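You operate a simulated robot arm through the tools that you are given. There is no shell and no other tool.

You are at the controls of a simulated robot arm. One attempt, no reset.

Task
Swing the turntable to +60 and back, switch off, and sort the ball by the drift it shows.
Fine: within the limit it goes on the green nest, over it on the red nest; lock the empty table collar again last. Where these are worked on the way, their far stop is far enough and under half their travel is too little: table collar.

Only the result counts: the job must be done as asked and must still hold three seconds after the hand-in. Knocking over, shifting, dropping, spilling or breaking anything else fails it.

Robot
A 6-joint arm with a two-finger gripper, fixed in place. Base frame: the origin is at the foot of the arm, x ahead of it, y to its left, z up; the work surface is at about z = 780. Lengths are in mm, angles in degrees, forces in N, time in s.
Its first joint turns from -166.0 to 166.0 degrees. Payload 3.43 kg.
The TCP is the grasp point between the finger pads, 20 mm short of the fingertips. In the tool frame z runs along the fingers and y along their closing line. Largest opening 190 mm; the body of the gripper starts 248 mm behind the TCP.
Orientation is that of the tool frame in the base frame, as [roll, pitch, yaw] about the fixed x, y, z axes, in that order (R = Rz(yaw) Ry(pitch) Rx(roll)). With the fingers straight down and closing along the base's y, the tool's x points along the base's -x, its y along +y and its z along -z.

Tools
- The arm moves only by the tool apply_moves. Its arguments are lists of equal length, an entry for each row: "xyz": the shift along the base's x, y, z in mm, a list of three; "dr": the turn, a rotation vector about the base's x, y, z in degrees, a list of three. In form: {"xyz": [[x, y, z], ...], "dr": [[wx, wy, wz], ...]}. A call has 1 to 20 rows; each row is the pose to reach, as a shift and turn from the pose commanded when the call began. "claw" is the gripper command, from -1 (shut) to 1 (fully open), values between in proportion, set as the call begins (left out, the last holds). Rows are played at 5 a second. More than 50 mm and 8.6 degrees between two rows, or a gripper value outside its range, and nothing of the call is played. A pose out of reach is approached as far as the arm can. The call stops where the force on the tool passes 90 N (or 10 N more than at its start, if that is more) or the arm is blocked; 0.2 s more then pass. The fingers move at their own pace (about 153 mm/s each) and stop on an object; they squeeze with about 41 N. The grip force told is the motor's: it shows also when the fingers shut on nothing. Time passes only in rows, and 0.2 s behind the last, so rows that repeat a pose let the fingers close. The reply holds the time, the measured pose of the TCP, the force on the tool along the base axes, the opening and the grip force, in the units named above and with some noise, with the torque about the TCP (base axes, N m) and any sound that the robot's microphone picked up, and new pictures: "pictures" is both (left out), scene, wrist or none.
- Cameras (640 x 400 px; columns grow to the right, rows downward): "scene" is fixed at [49.3, -501, 1340.8]; the picture's right is [0.36, -0.93, 0.00], its down [-0.57, -0.22, -0.79] and it looks along [0.74, 0.29, -0.61] (base axes); focal length 253 px, centre (320, 200). "wrist" rides on the gripper at [70, -8, -288] in the tool frame; the picture's right is [0.12, 0.99, 0.00], its down [-0.96, 0.12, -0.25] and it looks along [-0.24, 0.03, 0.97] (tool axes); focal length 261 px, centre (320, 200). There is no depth. A picture from a camera that has moved, and an enlarged one, comes with that camera's place and axes in the base frame and with its lens.
- raise_lower(by): slides the trunk up (or, below 0, down) by that many mm; the arm rides with it, the base frame stays. It gives what a move gives, with no picture.
- enlarge(camera, box): a new picture of the part [left, top, right, bottom] of that camera's present view, enlarged. The clock stands still meanwhile.
- sign_off(): hands the job in; it is judged then, once.

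Nothing tells you positions but the pictures and the camera data. Unless the task says otherwise, let go and move clear before handing in.

The tools are called by a JSON object that holds its "method" and its "body". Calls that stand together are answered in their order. apply_moves: Moves the arm, as the interface text tells. Its arguments: {"type":"object","properties":{"xyz":{"type":"array","items":{"type":"array","items":{"type":"number"}}},"dr":{"type":"array","items":{"type":"array","items":{"type":"number"}}},"claw":{"type":"number"},"pictures":{"type":"string","enum":["both","scene","wrist","none"]}},"required":["xyz","dr"]} The other tools are called the same way: raise_lower (by) slides the trunk up or down; enlarge (camera, box) takes an enlarged picture of a part of a camera's view; sign_off () hands the job in.

At the start:

```text
t: 0.0
tcp_pos: [705.5, -213.0, 1174.9]
tool_rot: [-180.0, 0.0, 179.9]
ft_force: [-0.8, -0.7, 0.2]
moment: [-0.02, 0.0, 0.0]
grip_width: 189.9
grip_force: 0.0
trunk travel left (down, up): [-250.0, 190.0]
```

scene: 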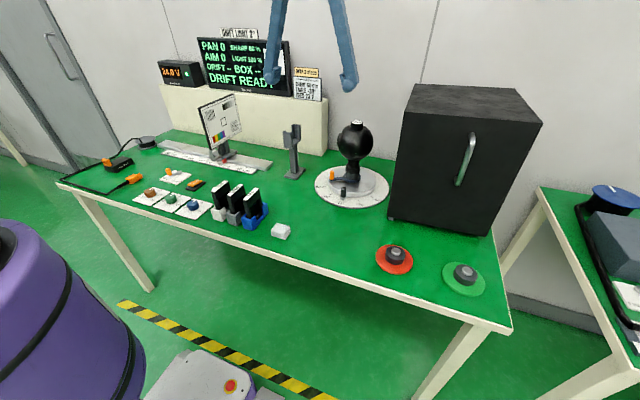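
wrist: 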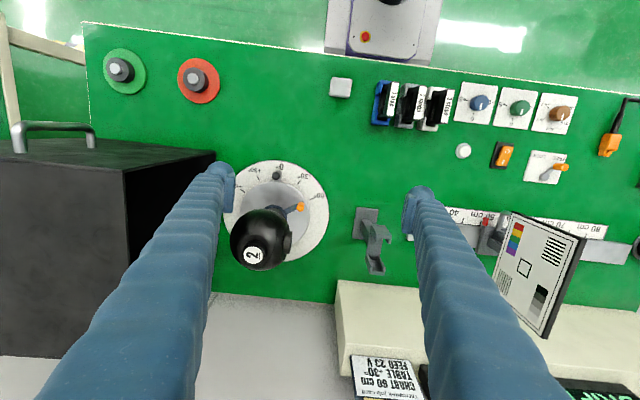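

I see a bench with a turntable carrying a black ball, red and green nests, knobs, a switch, a chart on a rail and a display. I'll look closely at these parts before moving.

{"method": "enlarge", "body": {"camera": "scene", "box": [150, 20, 350, 120]}}

{"method": "enlarge", "body": {"camera": "scene", "box": [290, 110, 410, 220]}}

{"method": "enlarge", "body": {"camera": "scene", "box": [90, 140, 290, 250]}}

{"method": "enlarge", "body": {"camera": "wrist", "box": [210, 140, 350, 290]}}

{"method": "enlarge", "body": {"camera": "wrist", "box": [430, 70, 640, 200]}}

{"method": "enlarge", "body": {"camera": "scene", "box": [360, 220, 500, 310]}}

```text
3.20 times, centred on (250, 70) of scene
camera zoom: at [49.3, -501.0, 1340.8], right [0.36, -0.93, 0.0], down [-0.57, -0.22, -0.79], along [0.74, 0.29, -0.61], focal length 810 px, centre (544, 616)
```

zoom: 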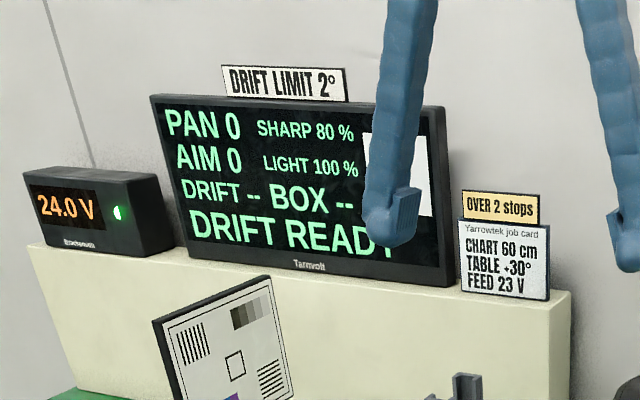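

```text
3.64 times, centred on (350, 165) of scene
camera zoom: at [49.3, -501.0, 1340.8], right [0.36, -0.93, 0.0], down [-0.57, -0.22, -0.79], along [0.74, 0.29, -0.61], focal length 920 px, centre (211, 327)
```

zoom: 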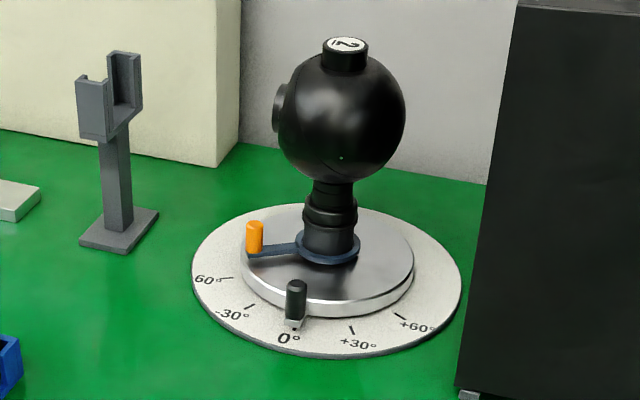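

```text
3.20 times, centred on (190, 195) of scene
camera zoom: at [49.3, -501.0, 1340.8], right [0.36, -0.93, 0.0], down [-0.57, -0.22, -0.79], along [0.74, 0.29, -0.61], focal length 810 px, centre (736, 216)
```

zoom: 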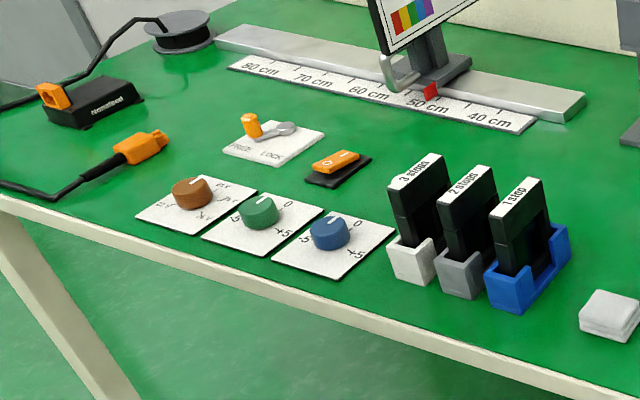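

```text
2.67 times, centred on (280, 215) of wrist
camera zoom: at [635.8, -221.4, 1461.7], right [-0.12, 0.99, 0.0], down [0.96, 0.12, 0.25], along [0.24, 0.03, -0.97], focal length 695 px, centre (427, 160)
```

zoom: 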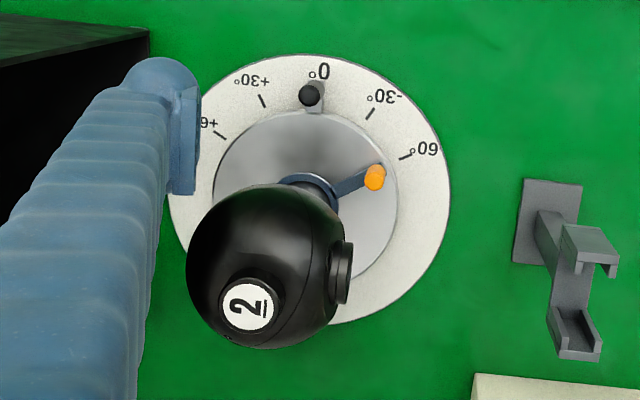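

```text
3.05 times, centred on (535, 135) of wrist
camera zoom: at [635.8, -221.4, 1461.7], right [-0.12, 0.99, 0.0], down [0.96, 0.12, 0.25], along [0.24, 0.03, -0.97], focal length 794 px, centre (-335, 398)
```

zoom: 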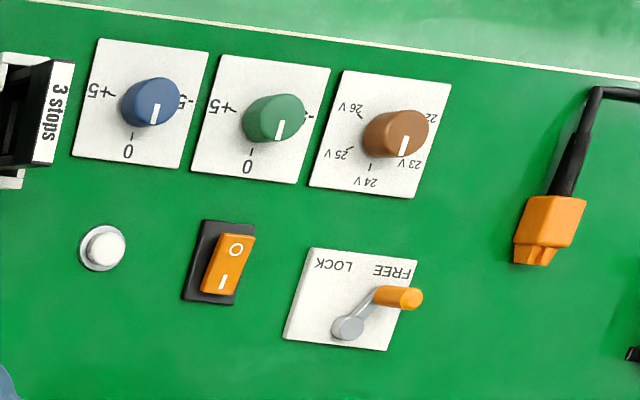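

```text
4.44 times, centred on (430, 265) of scene
camera zoom: at [49.3, -501.0, 1340.8], right [0.36, -0.93, 0.0], down [-0.57, -0.22, -0.79], along [0.74, 0.29, -0.61], focal length 1125 px, centre (-169, -89)
```

zoom: 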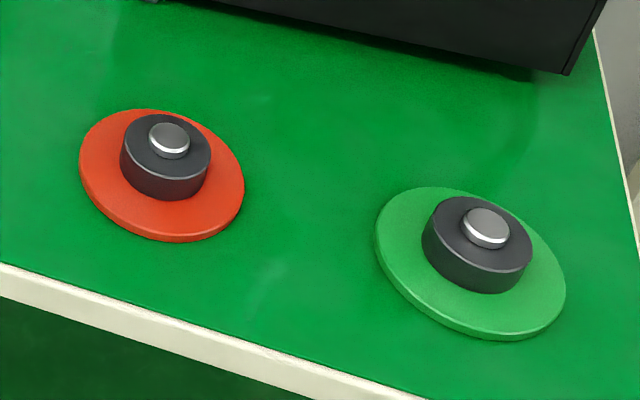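

The turntable axis looks to be near (848, -316). Its handle post is at 0° near (742, -316), with the top at z≈844. The collar lever knob is near (808, -249, 860), and the rocker switch near (630, 244). The display says DRIFT READY with a limit of 2°. Next I turn the gripper to fit the swing and move above the handle.

{"method": "apply_moves", "body": {"xyz": [[2, -5, 0], [4, -10, 0], [6, -15, 0], [8, -20, 0], [10, -26, 0], [12, -31, 0], [14, -36, 0], [16, -41, 0], [18, -46, 0], [20, -52, 0], [22, -57, 0], [24, -62, 0], [26, -67, 0], [28, -72, 0], [30, -77, 0], [32, -82, 0], [33, -88, 0], [34, -93, 0], [35, -98, 0], [36.5, -103, 0]], "dr": [[0, 0, -7.5], [0, 0, -15], [0, 0, -22.5], [0, 0, -30], [0, 0, -37.5], [0, 0, -45], [0, 0, -52.5], [0, 0, -60], [0, 0, -67.5], [0, 0, -75], [0, 0, -82.5], [0, 0, -90], [0, 0, -97.5], [0, 0, -105], [0, 0, -112.5], [0, 0, -120], [0, 0, -127.5], [0, 0, -135], [0, 0, -142.5], [0, 0, -150]], "claw": -0.3}}

```text
t: 4.2
tcp_pos: [744.0, -315.6, 1175.5]
tool_rot: [180.0, -0.1, 29.9]
ft_force: [-0.1, 0.3, 0.5]
moment: [-0.01, 0.02, 0.02]
grip_width: 66.8
grip_force: 0.0
trunk travel left (down, up): [-250.0, 190.0]
camera wrist: at [800.6, -274.0, 1462.0], right [0.6, -0.8, 0.0], down [-0.78, -0.58, 0.25], along [-0.2, -0.15, -0.97], focal length 261 px, centre (320, 200)
```

scene: 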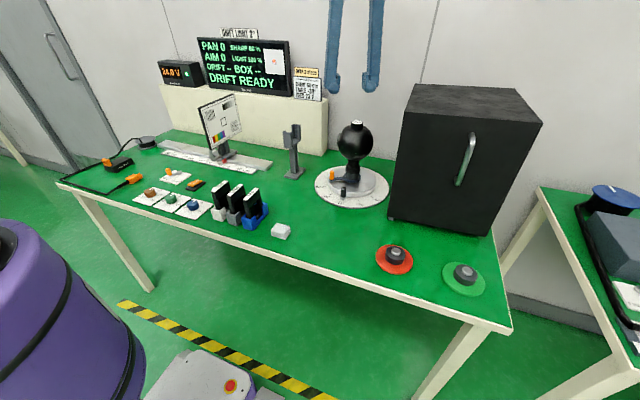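
wrist: 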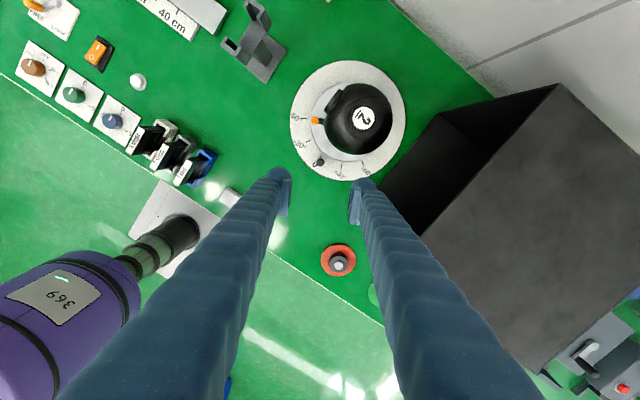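

The gripper is turned and above the handle at about (744, -316). I'll look more closely at the turntable from here.

{"method": "enlarge", "body": {"camera": "wrist", "box": [280, 50, 420, 190]}}

{"method": "enlarge", "body": {"camera": "scene", "box": [190, 20, 330, 110]}}

```text
2.86 times, centred on (350, 120) of wrist
camera zoom: at [800.6, -274.0, 1462.0], right [0.6, -0.8, 0.0], down [-0.78, -0.58, 0.25], along [-0.2, -0.15, -0.97], focal length 745 px, centre (234, 429)
```

zoom: 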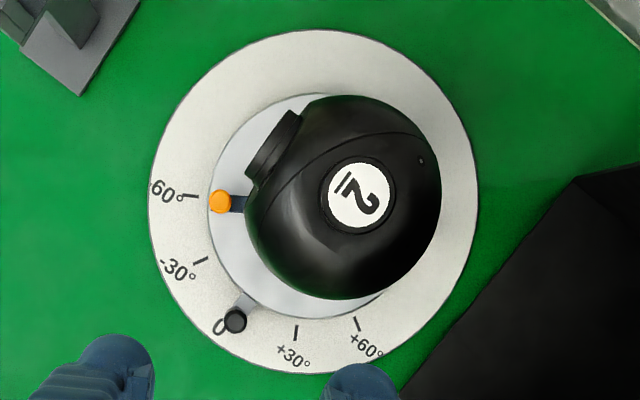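

```text
4.44 times, centred on (260, 65) of scene
camera zoom: at [49.3, -501.0, 1340.8], right [0.36, -0.93, 0.0], down [-0.57, -0.22, -0.79], along [0.74, 0.29, -0.61], focal length 1125 px, centre (587, 800)
```

zoom: 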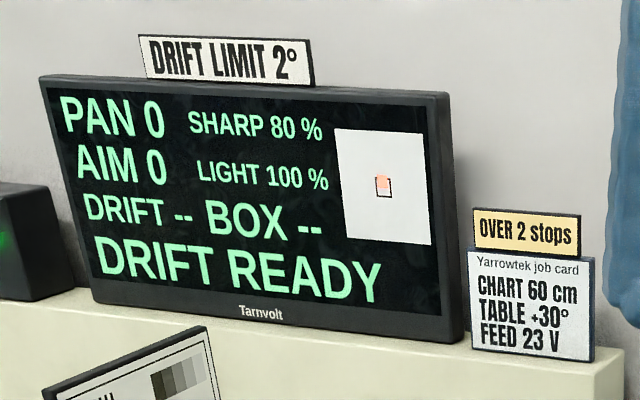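

The post is at about (746, -315) and the turntable axis at about (860, -314). Next I descend partway over the post and check alignment.

{"method": "apply_moves", "body": {"xyz": [[2, 0, -40], [4, 1, -80], [4, 1, -120], [4, 1, -160], [4, 1, -200], [4, 1, -240], [4, 1, -280]], "dr": [[0, 0, 0], [0, 0, 0], [0, 0, 0], [0, 0, 0], [0, 0, 0], [0, 0, 0], [0, 0, 0]]}}

```text
t: 5.8
tcp_pos: [746.1, -315.2, 894.5]
tool_rot: [179.9, 0.0, 30.0]
ft_force: [0.2, 0.0, 0.0]
moment: [0.02, 0.05, -0.02]
grip_width: 66.6
grip_force: 0.0
trunk travel left (down, up): [-250.0, 190.0]
camera wrist: at [802.7, -273.4, 1182.5], right [0.6, -0.8, 0.0], down [-0.78, -0.58, 0.25], along [-0.2, -0.15, -0.97], focal length 261 px, centre (320, 200)
```

scene: 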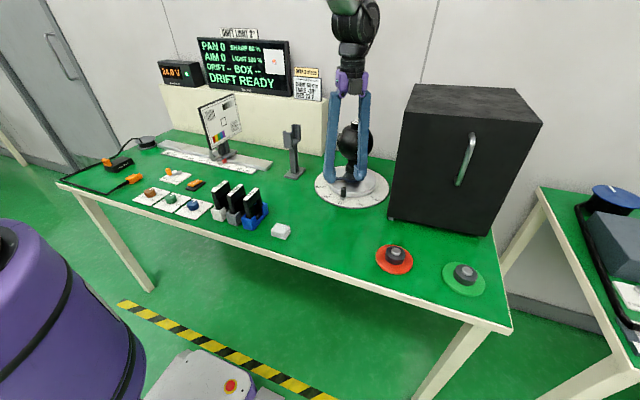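
wrist: 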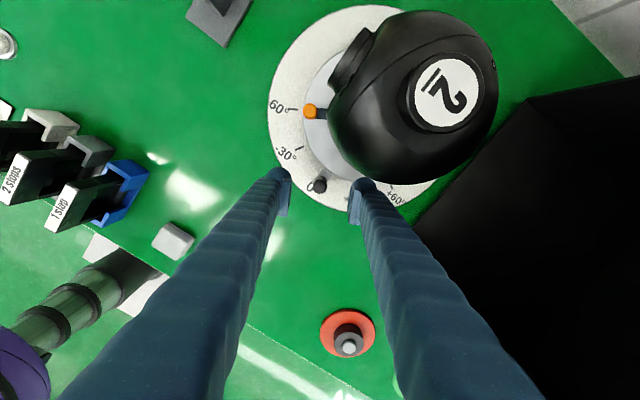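

The post sits between the fingers, about 6 mm further along the finger width. I'll nudge over it, lower to z≈835 and close.

{"method": "apply_moves", "body": {"xyz": [[5, 3, -20], [5, 3, -40], [5, 3, -60]], "dr": [[0, 0, 0], [0, 0, 0], [0, 0, 0]], "pictures": "none"}}

{"method": "apply_moves", "body": {"xyz": [[0, 0, 0], [0, 0, 0], [0, 0, 0], [0, 0, 0]], "dr": [[0, 0, 0], [0, 0, 0], [0, 0, 0], [0, 0, 0]], "claw": -1}}

```text
t: 6.6
tcp_pos: [751.5, -312.7, 835.3]
tool_rot: [-180.0, 0.0, 30.0]
ft_force: [-0.4, -0.4, 0.0]
moment: [0.03, 0.0, 0.02]
grip_width: 66.6
grip_force: 0.1
trunk travel left (down, up): [-250.0, 190.0]
```

```text
t: 7.6
tcp_pos: [752.2, -312.7, 835.2]
tool_rot: [180.0, 0.0, 30.0]
ft_force: [-1.1, -0.4, 3.5]
moment: [-0.01, -0.02, 0.04]
grip_width: 18.6
grip_force: 45.6
trunk travel left (down, up): [-250.0, 190.0]
camera wrist: at [808.0, -269.9, 1122.6], right [0.6, -0.8, 0.0], down [-0.78, -0.58, 0.25], along [-0.2, -0.15, -0.97], focal length 261 px, centre (320, 200)
```

scene: 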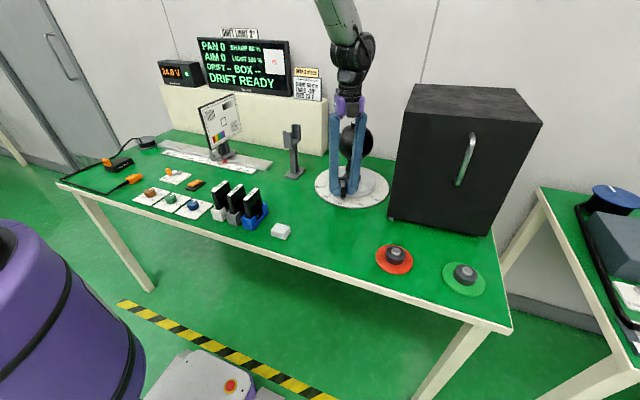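
wrist: 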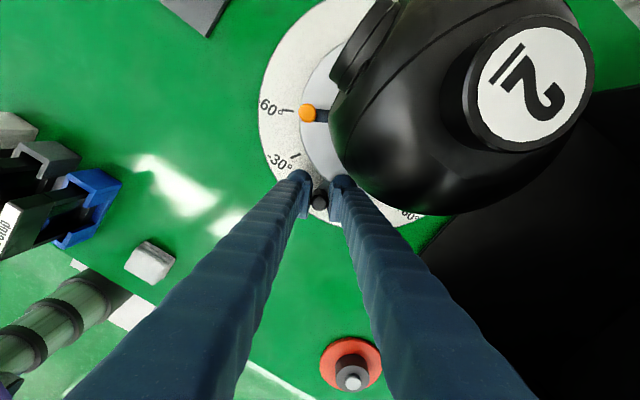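

The post is gripped (18.6 mm). I'll try a first 15° of swing to test the direction and the radius.

{"method": "apply_moves", "body": {"xyz": [[0.1, -4.7, 0], [0.4, -9.4, 0], [0.9, -14.1, 0], [1.6, -18.8, 0], [2.6, -23.4, 0], [3.7, -28, 0]], "dr": [[0, 0, 2.5], [0, 0, 5], [0, 0, 7.5], [0, 0, 10], [0, 0, 12.5], [0, 0, 15]]}}

{"method": "enlarge", "body": {"camera": "scene", "box": [190, 20, 330, 110]}}

```text
t: 9.0
tcp_pos: [753.6, -339.9, 835.0]
tool_rot: [180.0, 0.0, 45.1]
ft_force: [-5.7, -1.0, 8.4]
moment: [0.03, 0.01, 0.02]
grip_width: 18.5
grip_force: 45.7
trunk travel left (down, up): [-250.0, 190.0]
camera wrist: at [797.9, -284.0, 1122.6], right [0.79, -0.62, 0.0], down [-0.6, -0.76, 0.25], along [-0.15, -0.19, -0.97], focal length 261 px, centre (320, 200)
```

scene: 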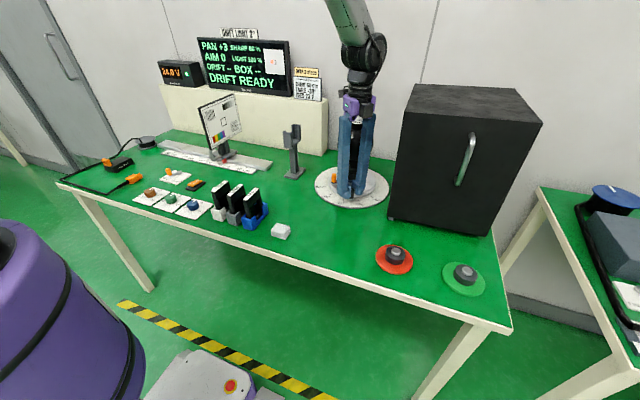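
wrist: 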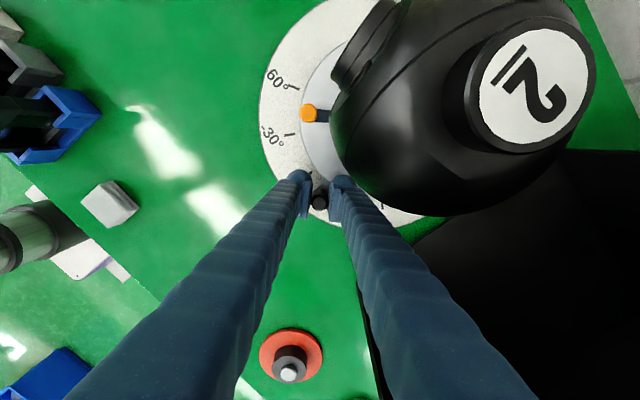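

```text
4.44 times, centred on (260, 65) of scene
camera zoom: at [49.3, -501.0, 1340.8], right [0.36, -0.93, 0.0], down [-0.57, -0.22, -0.79], along [0.74, 0.29, -0.61], focal length 1125 px, centre (587, 800)
```

zoom: 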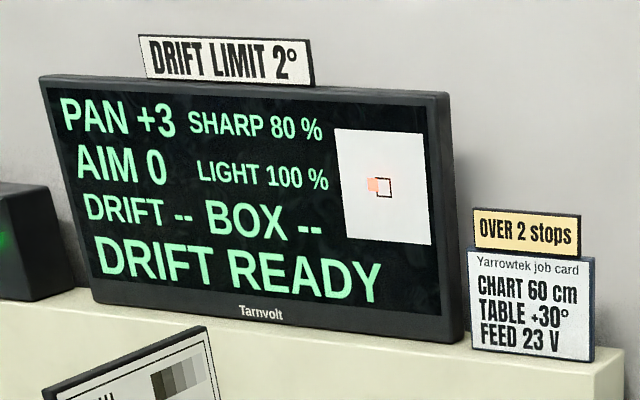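

The table follows smoothly, but PAN still reads +3, so the display may lag. I'll wait a second and reread it.

{"method": "apply_moves", "body": {"xyz": [[0, 0, 0], [0, 0, 0], [0, 0, 0], [0, 0, 0], [0, 0, 0]], "dr": [[0, 0, 0], [0, 0, 0], [0, 0, 0], [0, 0, 0], [0, 0, 0]], "pictures": "none"}}

{"method": "enlarge", "body": {"camera": "scene", "box": [190, 20, 330, 110]}}

{"method": "enlarge", "body": {"camera": "wrist", "box": [240, 40, 440, 240]}}

```text
t: 10.2
tcp_pos: [754.0, -340.0, 835.7]
tool_rot: [179.9, 0.0, 44.9]
ft_force: [-10.3, -2.0, 7.8]
moment: [-0.08, 0.14, 0.04]
grip_width: 18.7
grip_force: 45.2
trunk travel left (down, up): [-250.0, 190.0]
```

```text
4.44 times, centred on (260, 65) of scene
camera zoom: at [49.3, -501.0, 1340.8], right [0.36, -0.93, 0.0], down [-0.57, -0.22, -0.79], along [0.74, 0.29, -0.61], focal length 1125 px, centre (587, 800)
```

zoom: 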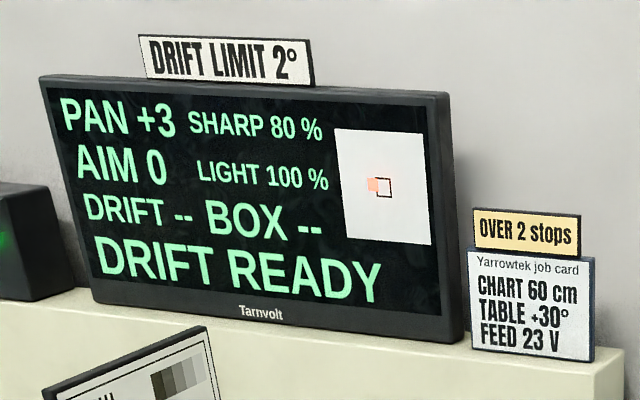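

```text
2.00 times, centred on (340, 140) of wrist
camera zoom: at [797.9, -283.9, 1122.6], right [0.79, -0.62, 0.0], down [-0.6, -0.76, 0.25], along [-0.15, -0.19, -0.97], focal length 521 px, centre (280, 320)
```

zoom: 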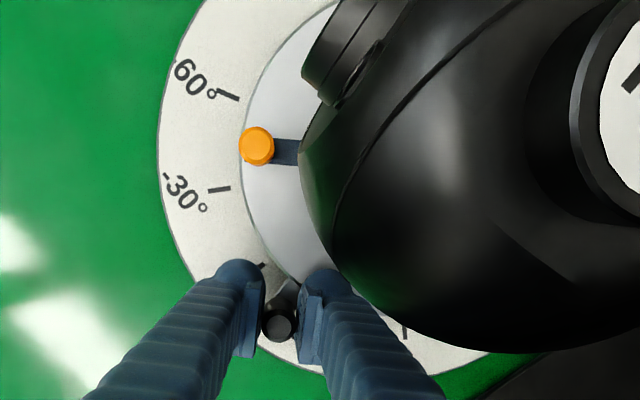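

The dial shows the table at about 15°, and the PAN number is in other units. I'll carry on along the arc to about 35° with the radius refined to about 113 mm.

{"method": "apply_moves", "body": {"xyz": [[1.5, -5.3, 0], [3.1, -10.6, 0], [4.9, -15.3, 0], [6.9, -19.8, 0], [9.1, -24.2, 0], [11.4, -28.5, 0], [14, -32.7, 0], [16.7, -36.8, 0]], "dr": [[0, 0, 2.5], [0, 0, 5], [0, 0, 7.5], [0, 0, 10], [0, 0, 12.5], [0, 0, 15], [0, 0, 17.5], [0, 0, 20]]}}

{"method": "enlarge", "body": {"camera": "scene", "box": [190, 20, 330, 110]}}

{"method": "enlarge", "body": {"camera": "scene", "box": [290, 110, 410, 220]}}

```text
t: 12.0
tcp_pos: [772.0, -378.0, 836.7]
tool_rot: [179.9, 0.1, 65.1]
ft_force: [-10.2, -3.2, 0.3]
moment: [0.07, 0.06, 0.2]
grip_width: 18.5
grip_force: 45.1
trunk travel left (down, up): [-250.0, 190.0]
camera wrist: at [793.1, -310.1, 1122.6], right [0.95, -0.31, 0.0], down [-0.3, -0.92, 0.25], along [-0.08, -0.24, -0.97], focal length 261 px, centre (320, 200)
```

scene: 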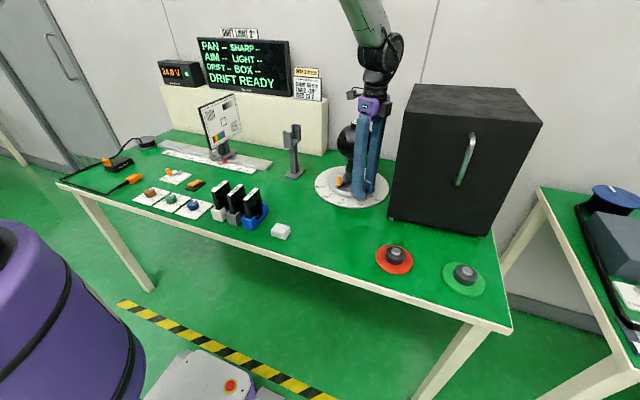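
wrist: 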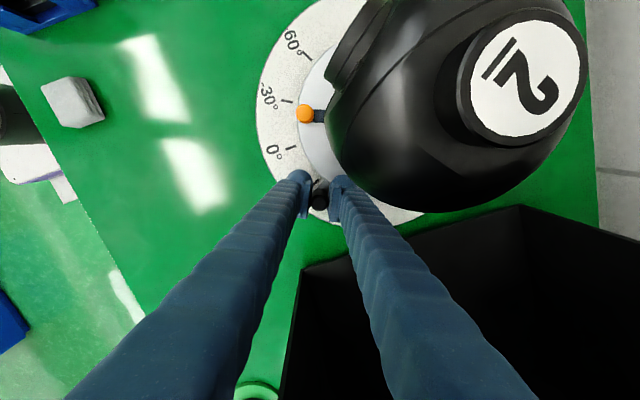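

```text
4.44 times, centred on (260, 65) of scene
camera zoom: at [49.3, -501.0, 1340.8], right [0.36, -0.93, 0.0], down [-0.57, -0.22, -0.79], along [0.74, 0.29, -0.61], focal length 1125 px, centre (587, 800)
```

zoom: 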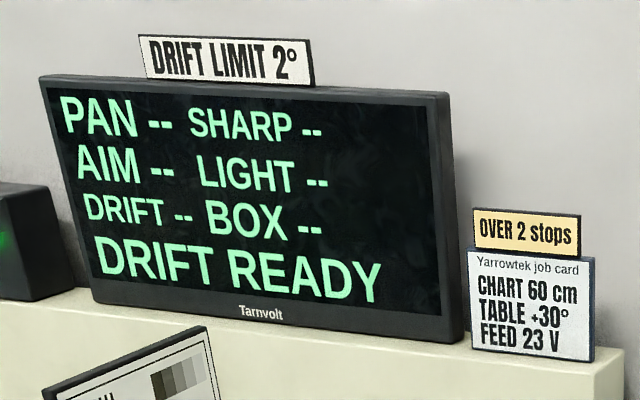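

```text
3.64 times, centred on (350, 165) of scene
camera zoom: at [49.3, -501.0, 1340.8], right [0.36, -0.93, 0.0], down [-0.57, -0.22, -0.79], along [0.74, 0.29, -0.61], focal length 920 px, centre (211, 327)
```

zoom: 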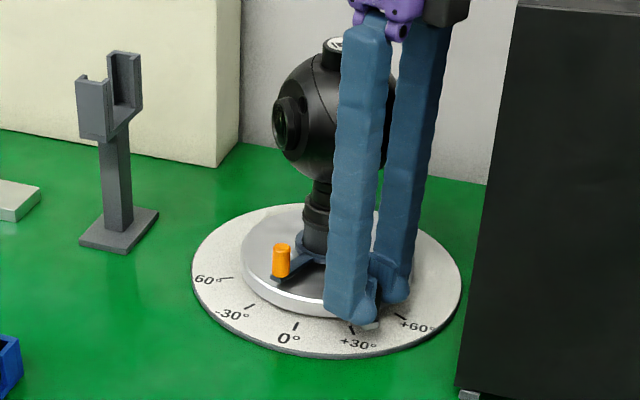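

Everything moves freely at about 35°, and the circle fits R≈111 about (862, -314). Next I go on to +60.

{"method": "apply_moves", "body": {"xyz": [[3.5, -4.6, 0], [7.2, -9.1, 0], [11.1, -13.4, 0], [15.3, -17.4, 0], [19.6, -21.3, 0], [24.2, -24.9, 0], [29, -28.2, 0], [32.2, -30.3, 0], [35.5, -32.3, 0], [35.5, -32.3, 0]], "dr": [[0, 0, 3], [0, 0, 6], [0, 0, 9], [0, 0, 12], [0, 0, 15], [0, 0, 18], [0, 0, 21], [0, 0, 23], [0, 0, 25], [0, 0, 25]]}}

{"method": "enlarge", "body": {"camera": "scene", "box": [190, 20, 330, 110]}}

{"method": "enlarge", "body": {"camera": "scene", "box": [290, 110, 410, 220]}}

{"method": "enlarge", "body": {"camera": "wrist", "box": [240, 40, 440, 240]}}

```text
t: 14.2
tcp_pos: [807.9, -409.6, 836.6]
tool_rot: [180.0, 0.0, 90.0]
ft_force: [-6.8, -11.5, 2.7]
moment: [-0.16, 0.1, 0.1]
grip_width: 18.8
grip_force: 45.1
trunk travel left (down, up): [-250.0, 190.0]
camera wrist: at [798.4, -339.2, 1122.6], right [0.99, 0.12, 0.0], down [0.12, -0.96, 0.25], along [0.03, -0.25, -0.97], focal length 261 px, centre (320, 200)
```

scene: 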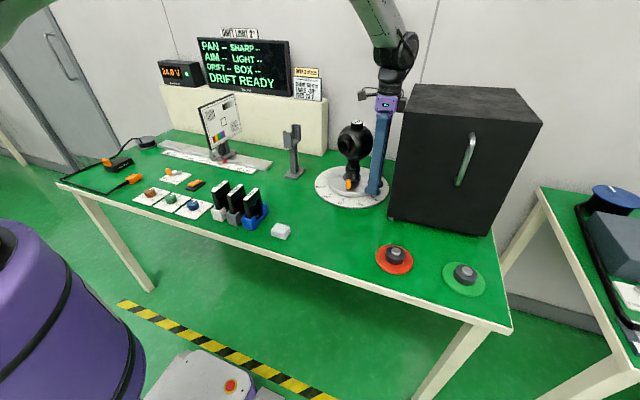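
wrist: 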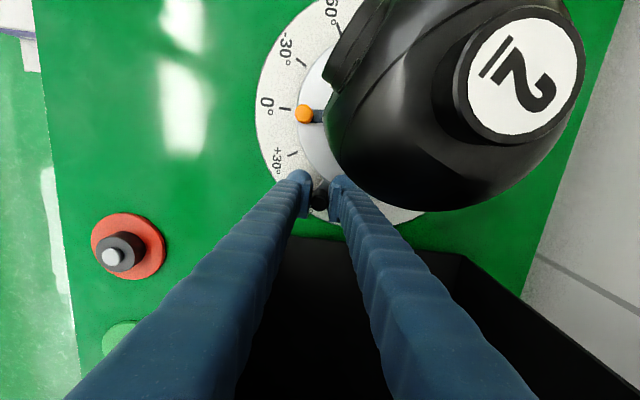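

```text
4.44 times, centred on (260, 65) of scene
camera zoom: at [49.3, -501.0, 1340.8], right [0.36, -0.93, 0.0], down [-0.57, -0.22, -0.79], along [0.74, 0.29, -0.61], focal length 1125 px, centre (587, 800)
```

zoom: 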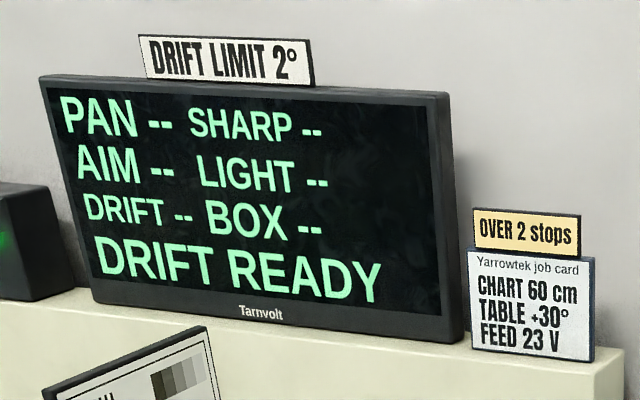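

```text
3.64 times, centred on (350, 165) of scene
camera zoom: at [49.3, -501.0, 1340.8], right [0.36, -0.93, 0.0], down [-0.57, -0.22, -0.79], along [0.74, 0.29, -0.61], focal length 920 px, centre (211, 327)
```

zoom: 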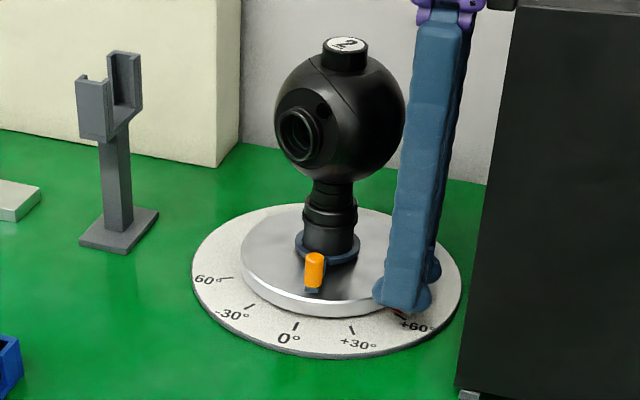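

```text
2.00 times, centred on (340, 140) of wrist
camera zoom: at [798.4, -339.2, 1122.6], right [0.99, 0.12, 0.0], down [0.12, -0.96, 0.25], along [0.03, -0.25, -0.97], focal length 521 px, centre (280, 320)
```

zoom: 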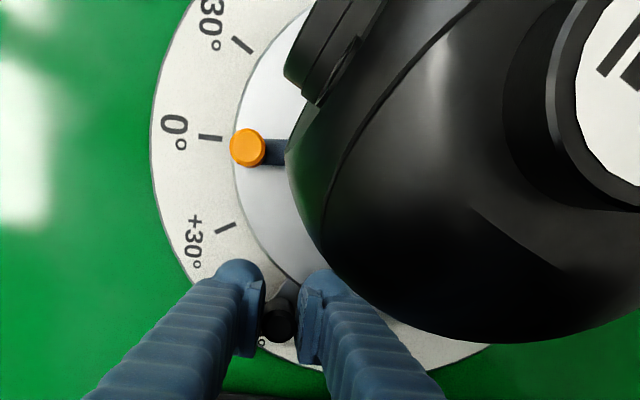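

The table is at about +60 to +61 by the dial ticks. I'll swing it back along the same arc to just short of 0.

{"method": "apply_moves", "body": {"xyz": [[-2, 1.2, 0], [-3.7, 2.2, 0], [-8.5, 5.4, 0], [-14.7, 10.1, 0], [-20.5, 15.1, 0], [-26, 20.6, 0], [-31.1, 26.5, 0], [-35.8, 32.7, 0], [-40, 39.2, 0], [-43.7, 45.9, 0], [-47, 53, 0], [-49.8, 60.2, 0], [-52.1, 67.6, 0], [-53.8, 75.1, 0], [-55, 82.8, 0], [-55.6, 88.6, 0], [-55.8, 92.5, 0], [-55.8, 95.4, 0], [-55.8, 95.4, 0]], "dr": [[0, 0, -1.2], [0, 0, -2.2], [0, 0, -5.2], [0, 0, -9.2], [0, 0, -13.2], [0, 0, -17.2], [0, 0, -21.2], [0, 0, -25.2], [0, 0, -29.2], [0, 0, -33.2], [0, 0, -37.2], [0, 0, -41.2], [0, 0, -45.2], [0, 0, -49.2], [0, 0, -53.2], [0, 0, -56.2], [0, 0, -58.2], [0, 0, -59.7], [0, 0, -59.7]]}}

{"method": "enlarge", "body": {"camera": "scene", "box": [190, 20, 330, 110]}}

{"method": "enlarge", "body": {"camera": "wrist", "box": [240, 40, 440, 240]}}

```text
t: 18.2
tcp_pos: [751.9, -314.0, 835.4]
tool_rot: [180.0, 0.0, 30.4]
ft_force: [5.1, 1.8, 16.7]
moment: [-0.04, 0.01, 0.12]
grip_width: 18.8
grip_force: 45.0
trunk travel left (down, up): [-250.0, 190.0]
camera wrist: at [807.8, -270.7, 1122.4], right [0.6, -0.8, 0.0], down [-0.77, -0.58, 0.25], along [-0.2, -0.15, -0.97], focal length 261 px, centre (320, 200)
```

scene: 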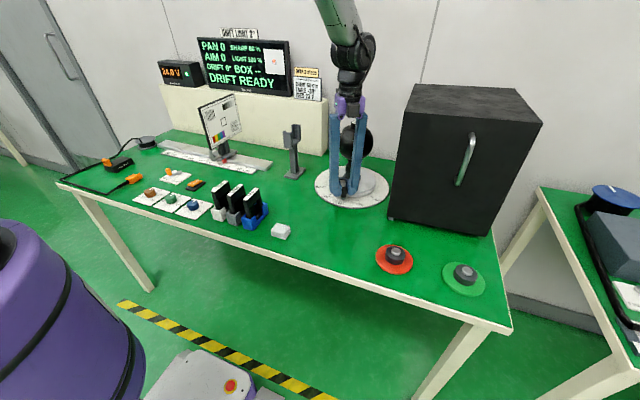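
wrist: 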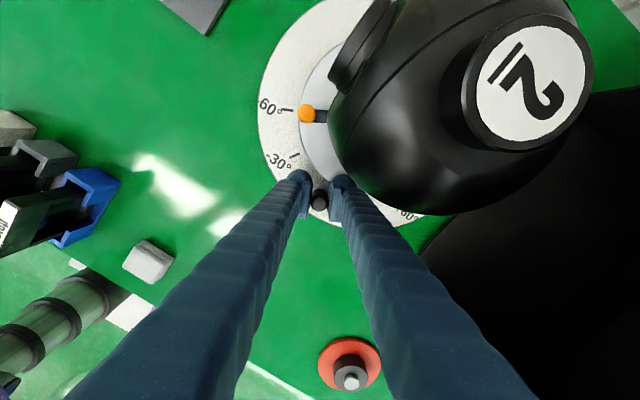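

```text
4.44 times, centred on (260, 65) of scene
camera zoom: at [49.3, -501.0, 1340.8], right [0.36, -0.93, 0.0], down [-0.57, -0.22, -0.79], along [0.74, 0.29, -0.61], focal length 1125 px, centre (587, 800)
```

zoom: 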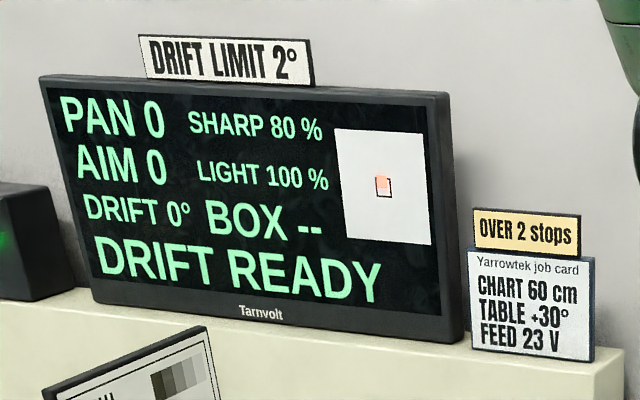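

```text
2.00 times, centred on (340, 140) of wrist
camera zoom: at [807.8, -270.7, 1122.4], right [0.6, -0.8, 0.0], down [-0.77, -0.58, 0.25], along [-0.2, -0.15, -0.97], focal length 521 px, centre (280, 320)
```

zoom: 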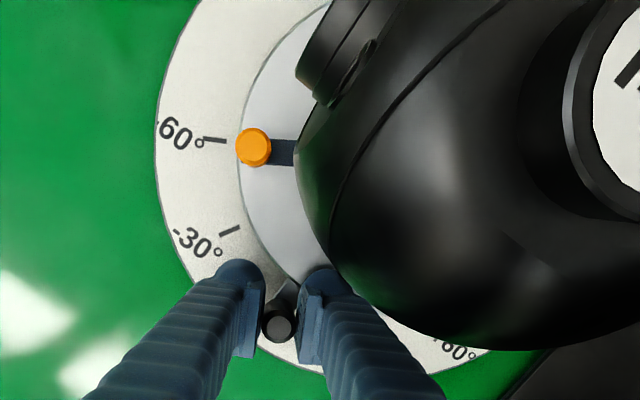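

The display now shows DRIFT 0° with PAN 0. I'll ease the table to exactly 0 and wait, to see whether the reading holds.

{"method": "apply_moves", "body": {"xyz": [[0, 1, 0], [0, 1.7, 0], [0, 1.7, 0], [0, 1.7, 0], [0, 1.7, 0], [0, 1.7, 0]], "dr": [[0, 0, -0.5], [0, 0, -0.5], [0, 0, -0.5], [0, 0, -0.5], [0, 0, -0.5], [0, 0, -0.5]], "pictures": "none"}}

{"method": "enlarge", "body": {"camera": "scene", "box": [190, 20, 330, 110]}}

```text
t: 19.6
tcp_pos: [752.2, -312.5, 834.9]
tool_rot: [-180.0, 0.0, 29.8]
ft_force: [8.5, -0.2, 10.5]
moment: [-0.01, -0.07, 0.08]
grip_width: 18.5
grip_force: 44.4
trunk travel left (down, up): [-250.0, 190.0]
```

```text
4.44 times, centred on (260, 65) of scene
camera zoom: at [49.3, -501.0, 1340.8], right [0.36, -0.93, 0.0], down [-0.57, -0.22, -0.79], along [0.74, 0.29, -0.61], focal length 1125 px, centre (587, 800)
```

zoom: 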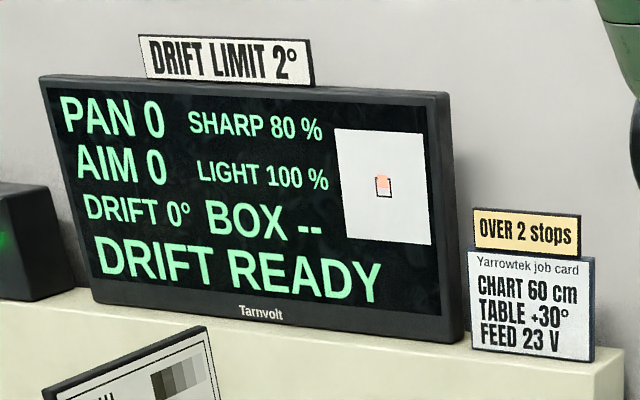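

Drift still reads 0° with PAN 0, inside the 2° limit. Next I release the handle, rise clear, and move toward the switch while watching the reading.

{"method": "apply_moves", "body": {"xyz": [[0, 0, 0], [0, 0, 0], [0, 0, 0]], "dr": [[0, 0, 0], [0, 0, 0], [0, 0, 0]], "claw": -0.4, "pictures": "none"}}

{"method": "apply_moves", "body": {"xyz": [[0, 0, 30], [0, 0, 60], [0, 0, 100], [0, 0, 140], [0, 0, 180], [0, 0, 220], [0, 0, 260], [0, 0, 300]], "dr": [[0, 0, 0], [0, 0, 0], [0, 0, 0], [0, 0, 0], [0, 0, 0], [0, 0, 0], [0, 0, 0], [0, 0, 0]]}}

{"method": "enlarge", "body": {"camera": "scene", "box": [190, 20, 330, 110]}}

{"method": "enlarge", "body": {"camera": "wrist", "box": [260, 50, 440, 210]}}

{"method": "enlarge", "body": {"camera": "scene", "box": [310, 110, 400, 220]}}

```text
t: 20.4
tcp_pos: [750.4, -312.1, 835.5]
tool_rot: [-179.9, 0.1, 29.8]
ft_force: [-0.1, -0.6, -0.7]
moment: [0.0, 0.01, 0.0]
grip_width: 56.9
grip_force: 0.1
trunk travel left (down, up): [-250.0, 190.0]
```

```text
t: 22.2
tcp_pos: [753.3, -311.5, 1135.8]
tool_rot: [-180.0, 0.0, 29.8]
ft_force: [-0.6, -0.1, 0.3]
moment: [-0.04, -0.05, 0.02]
grip_width: 56.9
grip_force: 0.0
trunk travel left (down, up): [-250.0, 190.0]
camera wrist: at [809.1, -269.0, 1422.0], right [0.6, -0.8, 0.0], down [-0.78, -0.58, 0.25], along [-0.2, -0.15, -0.97], focal length 261 px, centre (320, 200)
```

scene: 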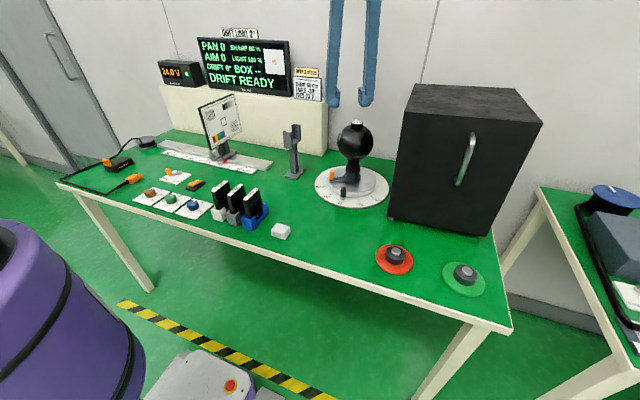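
wrist: 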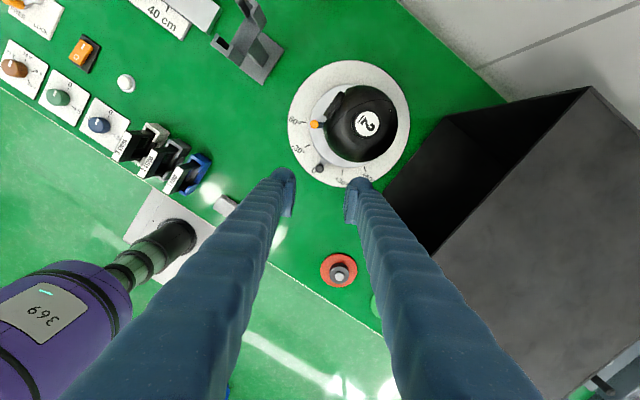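

```text
4.44 times, centred on (260, 65) of scene
camera zoom: at [49.3, -501.0, 1340.8], right [0.36, -0.93, 0.0], down [-0.57, -0.22, -0.79], along [0.74, 0.29, -0.61], focal length 1125 px, centre (587, 800)
```

zoom: 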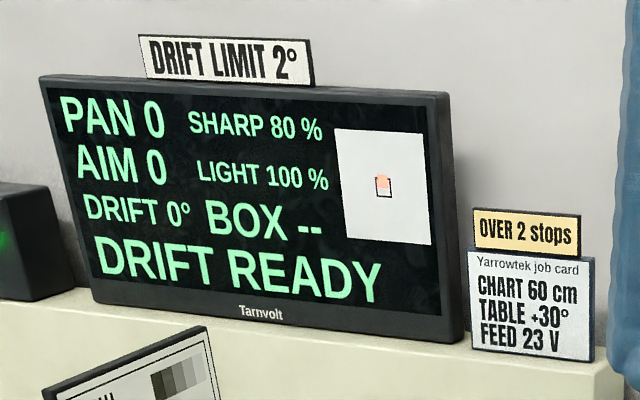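

```text
2.50 times, centred on (350, 130) of wrist
camera zoom: at [809.1, -269.0, 1422.0], right [0.6, -0.8, 0.0], down [-0.78, -0.58, 0.25], along [-0.2, -0.15, -0.97], focal length 652 px, centre (245, 375)
```

zoom: 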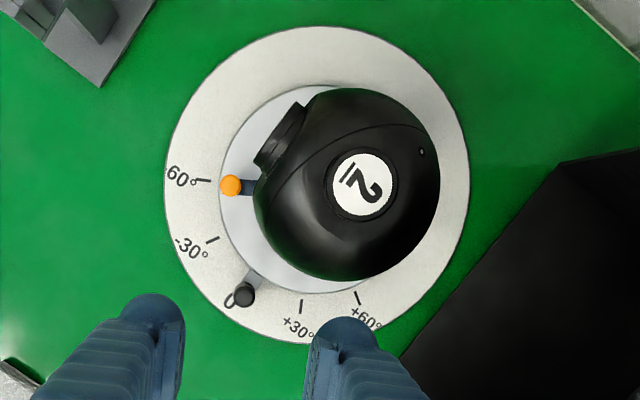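

```text
3.64 times, centred on (355, 165) of scene
camera zoom: at [49.3, -501.0, 1340.8], right [0.36, -0.93, 0.0], down [-0.57, -0.22, -0.79], along [0.74, 0.29, -0.61], focal length 920 px, centre (193, 327)
```

zoom: 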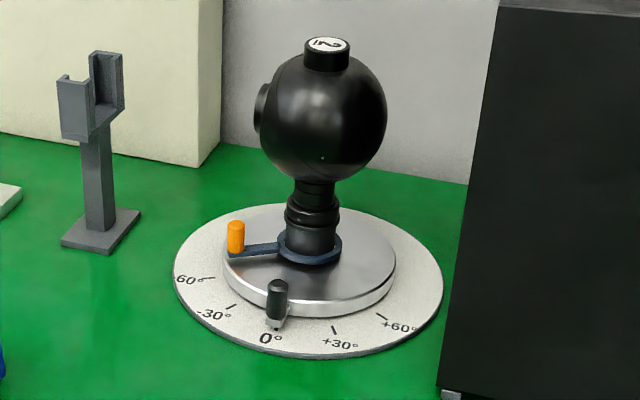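

The drift holds at 0°, so this ball goes on the green nest. Next comes the rocker switch near (630, 244), so I move over it for a closer look.

{"method": "apply_moves", "body": {"xyz": [[-10, 46, 0], [-20, 92, 0], [-30, 138, 0], [-41, 184, 0], [-51, 230, 0], [-61, 276, 0], [-71, 322, 0], [-82, 368, 0], [-92, 414, 0], [-102, 460, 0], [-112, 506, 0], [-122, 550, 0], [-122, 550, 0]], "dr": [[0, 0, 5], [0, 0, 10], [0, 0, 15], [0, 0, 20], [0, 0, 25], [0, 0, 30], [0, 0, 35], [0, 0, 40], [0, 0, 45], [0, 0, 50], [0, 0, 55], [0, 0, 60], [0, 0, 60]], "claw": -1}}

{"method": "enlarge", "body": {"camera": "wrist", "box": [220, 100, 420, 240]}}

{"method": "enlarge", "body": {"camera": "scene", "box": [130, 150, 230, 220]}}

```text
t: 25.0
tcp_pos: [630.0, 240.0, 1135.7]
tool_rot: [-180.0, 0.0, 89.7]
ft_force: [-0.2, 0.0, -0.7]
moment: [-0.1, 0.0, 0.02]
grip_width: 0.1
grip_force: 34.3
trunk travel left (down, up): [-250.0, 190.0]
camera wrist: at [621.1, 310.2, 1423.3], right [0.99, 0.12, 0.0], down [0.11, -0.96, 0.25], along [0.03, -0.25, -0.97], focal length 261 px, centre (320, 200)
```

scene: 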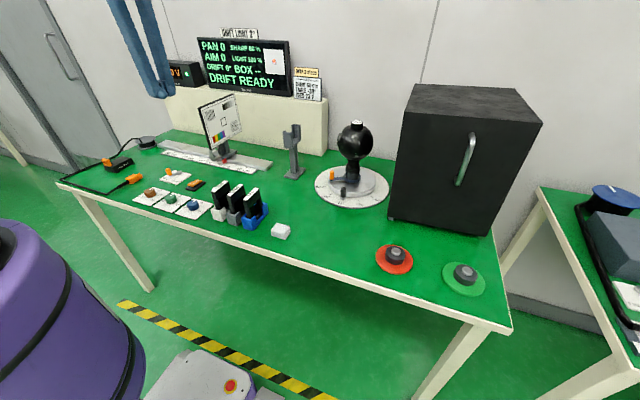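
wrist: 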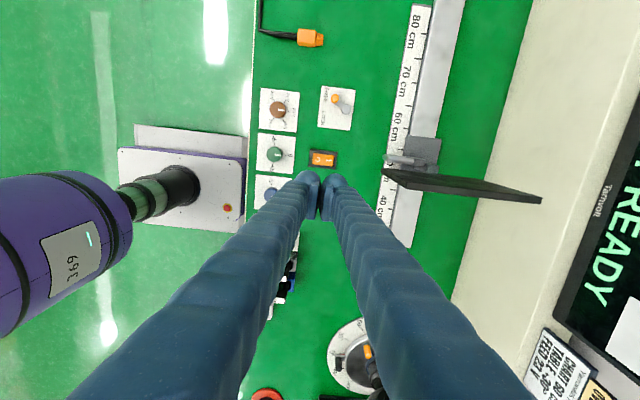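

```text
2.86 times, centred on (320, 170) of wrist
camera zoom: at [621.1, 310.2, 1423.3], right [0.99, 0.12, 0.0], down [0.11, -0.96, 0.25], along [0.03, -0.25, -0.97], focal length 745 px, centre (320, 286)
```

zoom: 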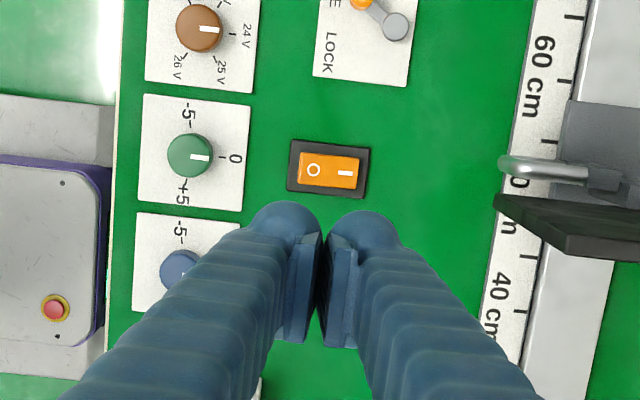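

```text
5.71 times, centred on (180, 185) of scene
camera zoom: at [49.3, -501.0, 1340.8], right [0.36, -0.93, 0.0], down [-0.57, -0.22, -0.79], along [0.74, 0.29, -0.61], focal length 1446 px, centre (1120, 286)
```

zoom: 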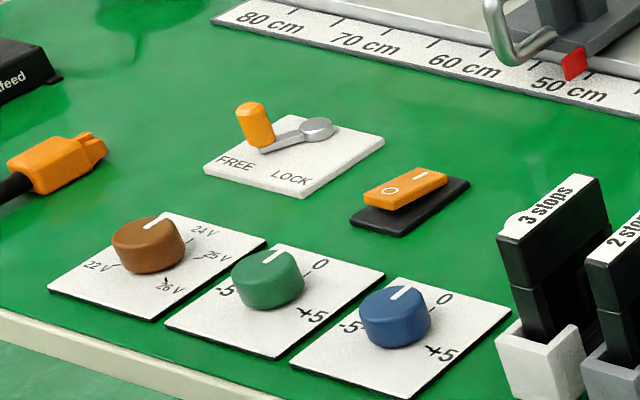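

The rocker is near (635, 250) with its O end raised at x≈615, so it is on at present. I'll bring the shut fingertips over the O end and press it gently.

{"method": "apply_moves", "body": {"xyz": [[-8, 4, -45], [-16, 9, -90], [-16, 9, -135], [-16, 9, -180], [-16, 9, -225], [-16, 9, -260], [-16, 9, -285]], "dr": [[0, 0, 0], [0, 0, 0], [0, 0, 0], [0, 0, 0], [0, 0, 0], [0, 0, 0], [0, 0, 0]]}}

{"method": "enlarge", "body": {"camera": "scene", "box": [130, 150, 230, 220]}}

{"method": "enlarge", "body": {"camera": "wrist", "box": [250, 130, 390, 220]}}

```text
t: 26.6
tcp_pos: [613.1, 247.2, 851.7]
tool_rot: [-179.9, 0.0, 89.9]
ft_force: [0.3, -1.3, 0.0]
moment: [0.0, 0.01, -0.01]
grip_width: 0.0
grip_force: 34.4
trunk travel left (down, up): [-250.0, 190.0]
camera wrist: at [605.2, 316.8, 1138.5], right [0.99, 0.12, 0.0], down [0.11, -0.96, 0.25], along [0.03, -0.25, -0.97], focal length 261 px, centre (320, 200)
```

scene: 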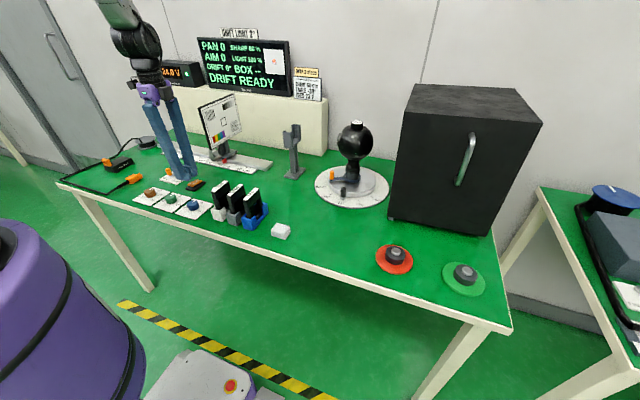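
wrist: 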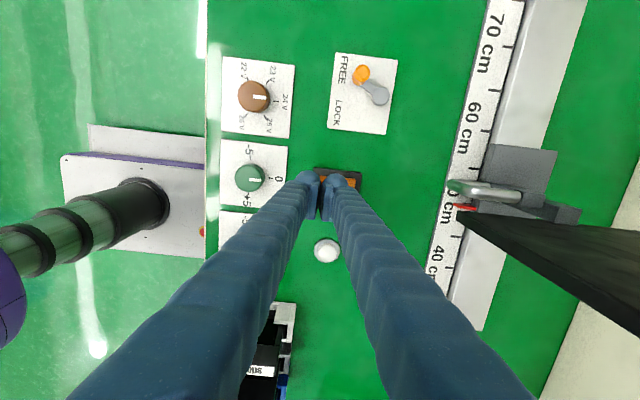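

```text
5.71 times, centred on (180, 185) of scene
camera zoom: at [49.3, -501.0, 1340.8], right [0.36, -0.93, 0.0], down [-0.57, -0.22, -0.79], along [0.74, 0.29, -0.61], focal length 1446 px, centre (1120, 286)
```

zoom: 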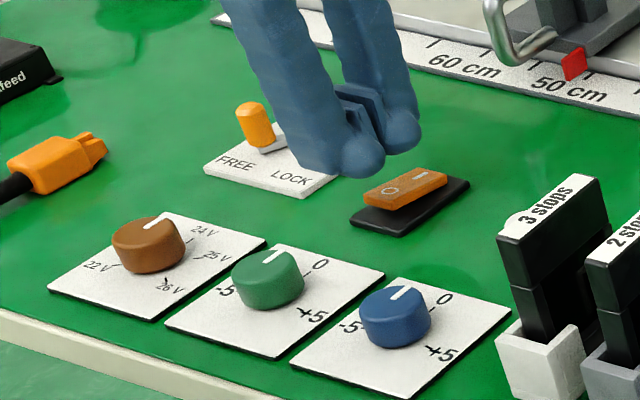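

```text
4.44 times, centred on (320, 175) of wrist
camera zoom: at [605.2, 316.8, 1138.5], right [0.99, 0.12, 0.0], down [0.11, -0.96, 0.25], along [0.03, -0.25, -0.97], focal length 1158 px, centre (320, 311)
```

zoom: 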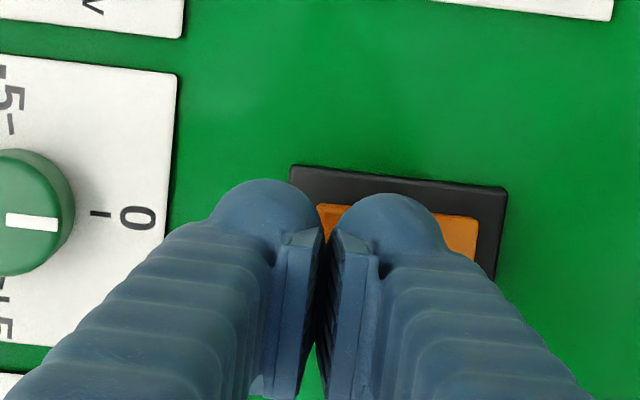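

The rocker base spans x≈602–667, so I'll shift 10 mm back so that only the O half is pressed, then lower in small steps.

{"method": "apply_moves", "body": {"xyz": [[-6, 0, -5], [-10, 0, -10], [-10, 0, -15], [-10, 0, -19], [-10, 0, -22], [-10, 0, -25], [-10, 0, -28], [-10, 0, -31]], "dr": [[0, 0, 0], [0, 0, 0], [0, 0, 0], [0, 0, 0], [0, 0, 0], [0, 0, 0], [0, 0, 0], [0, 0, 0]]}}

{"method": "enlarge", "body": {"camera": "scene", "box": [130, 150, 230, 220]}}

```text
t: 28.4
tcp_pos: [602.7, 248.2, 820.9]
tool_rot: [-179.8, 0.0, 89.7]
ft_force: [-0.7, 1.6, 0.3]
moment: [0.01, -0.01, -0.01]
grip_width: 0.0
grip_force: 34.8
trunk travel left (down, up): [-250.0, 190.0]
camera wrist: at [595.1, 318.0, 1106.9], right [0.99, 0.12, 0.0], down [0.11, -0.96, 0.25], along [0.03, -0.25, -0.97], focal length 261 px, centre (320, 200)
```

scene: 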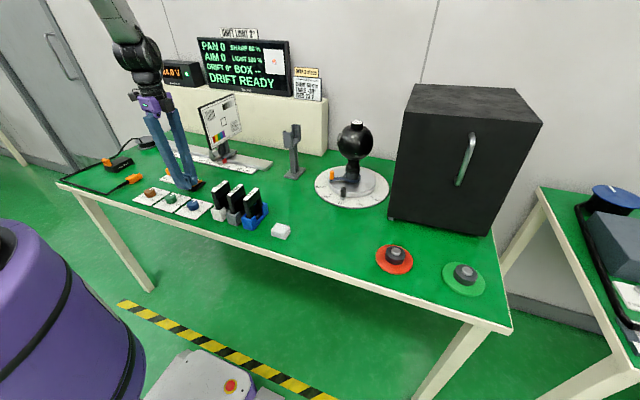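
wrist: 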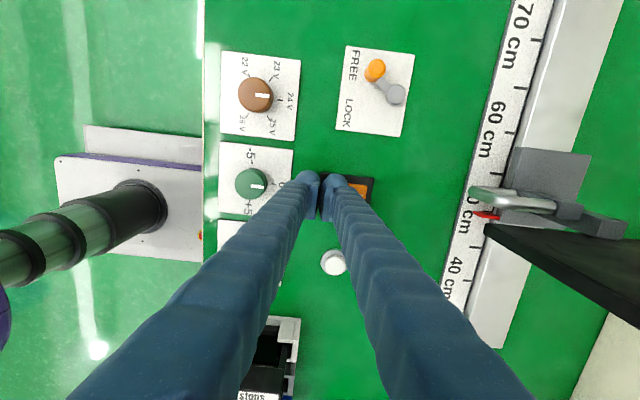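

```text
5.71 times, centred on (180, 185) of scene
camera zoom: at [49.3, -501.0, 1340.8], right [0.36, -0.93, 0.0], down [-0.57, -0.22, -0.79], along [0.74, 0.29, -0.61], focal length 1446 px, centre (1120, 286)
```

zoom: 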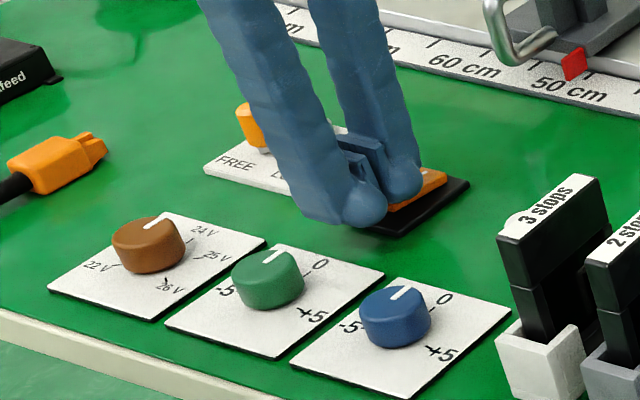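

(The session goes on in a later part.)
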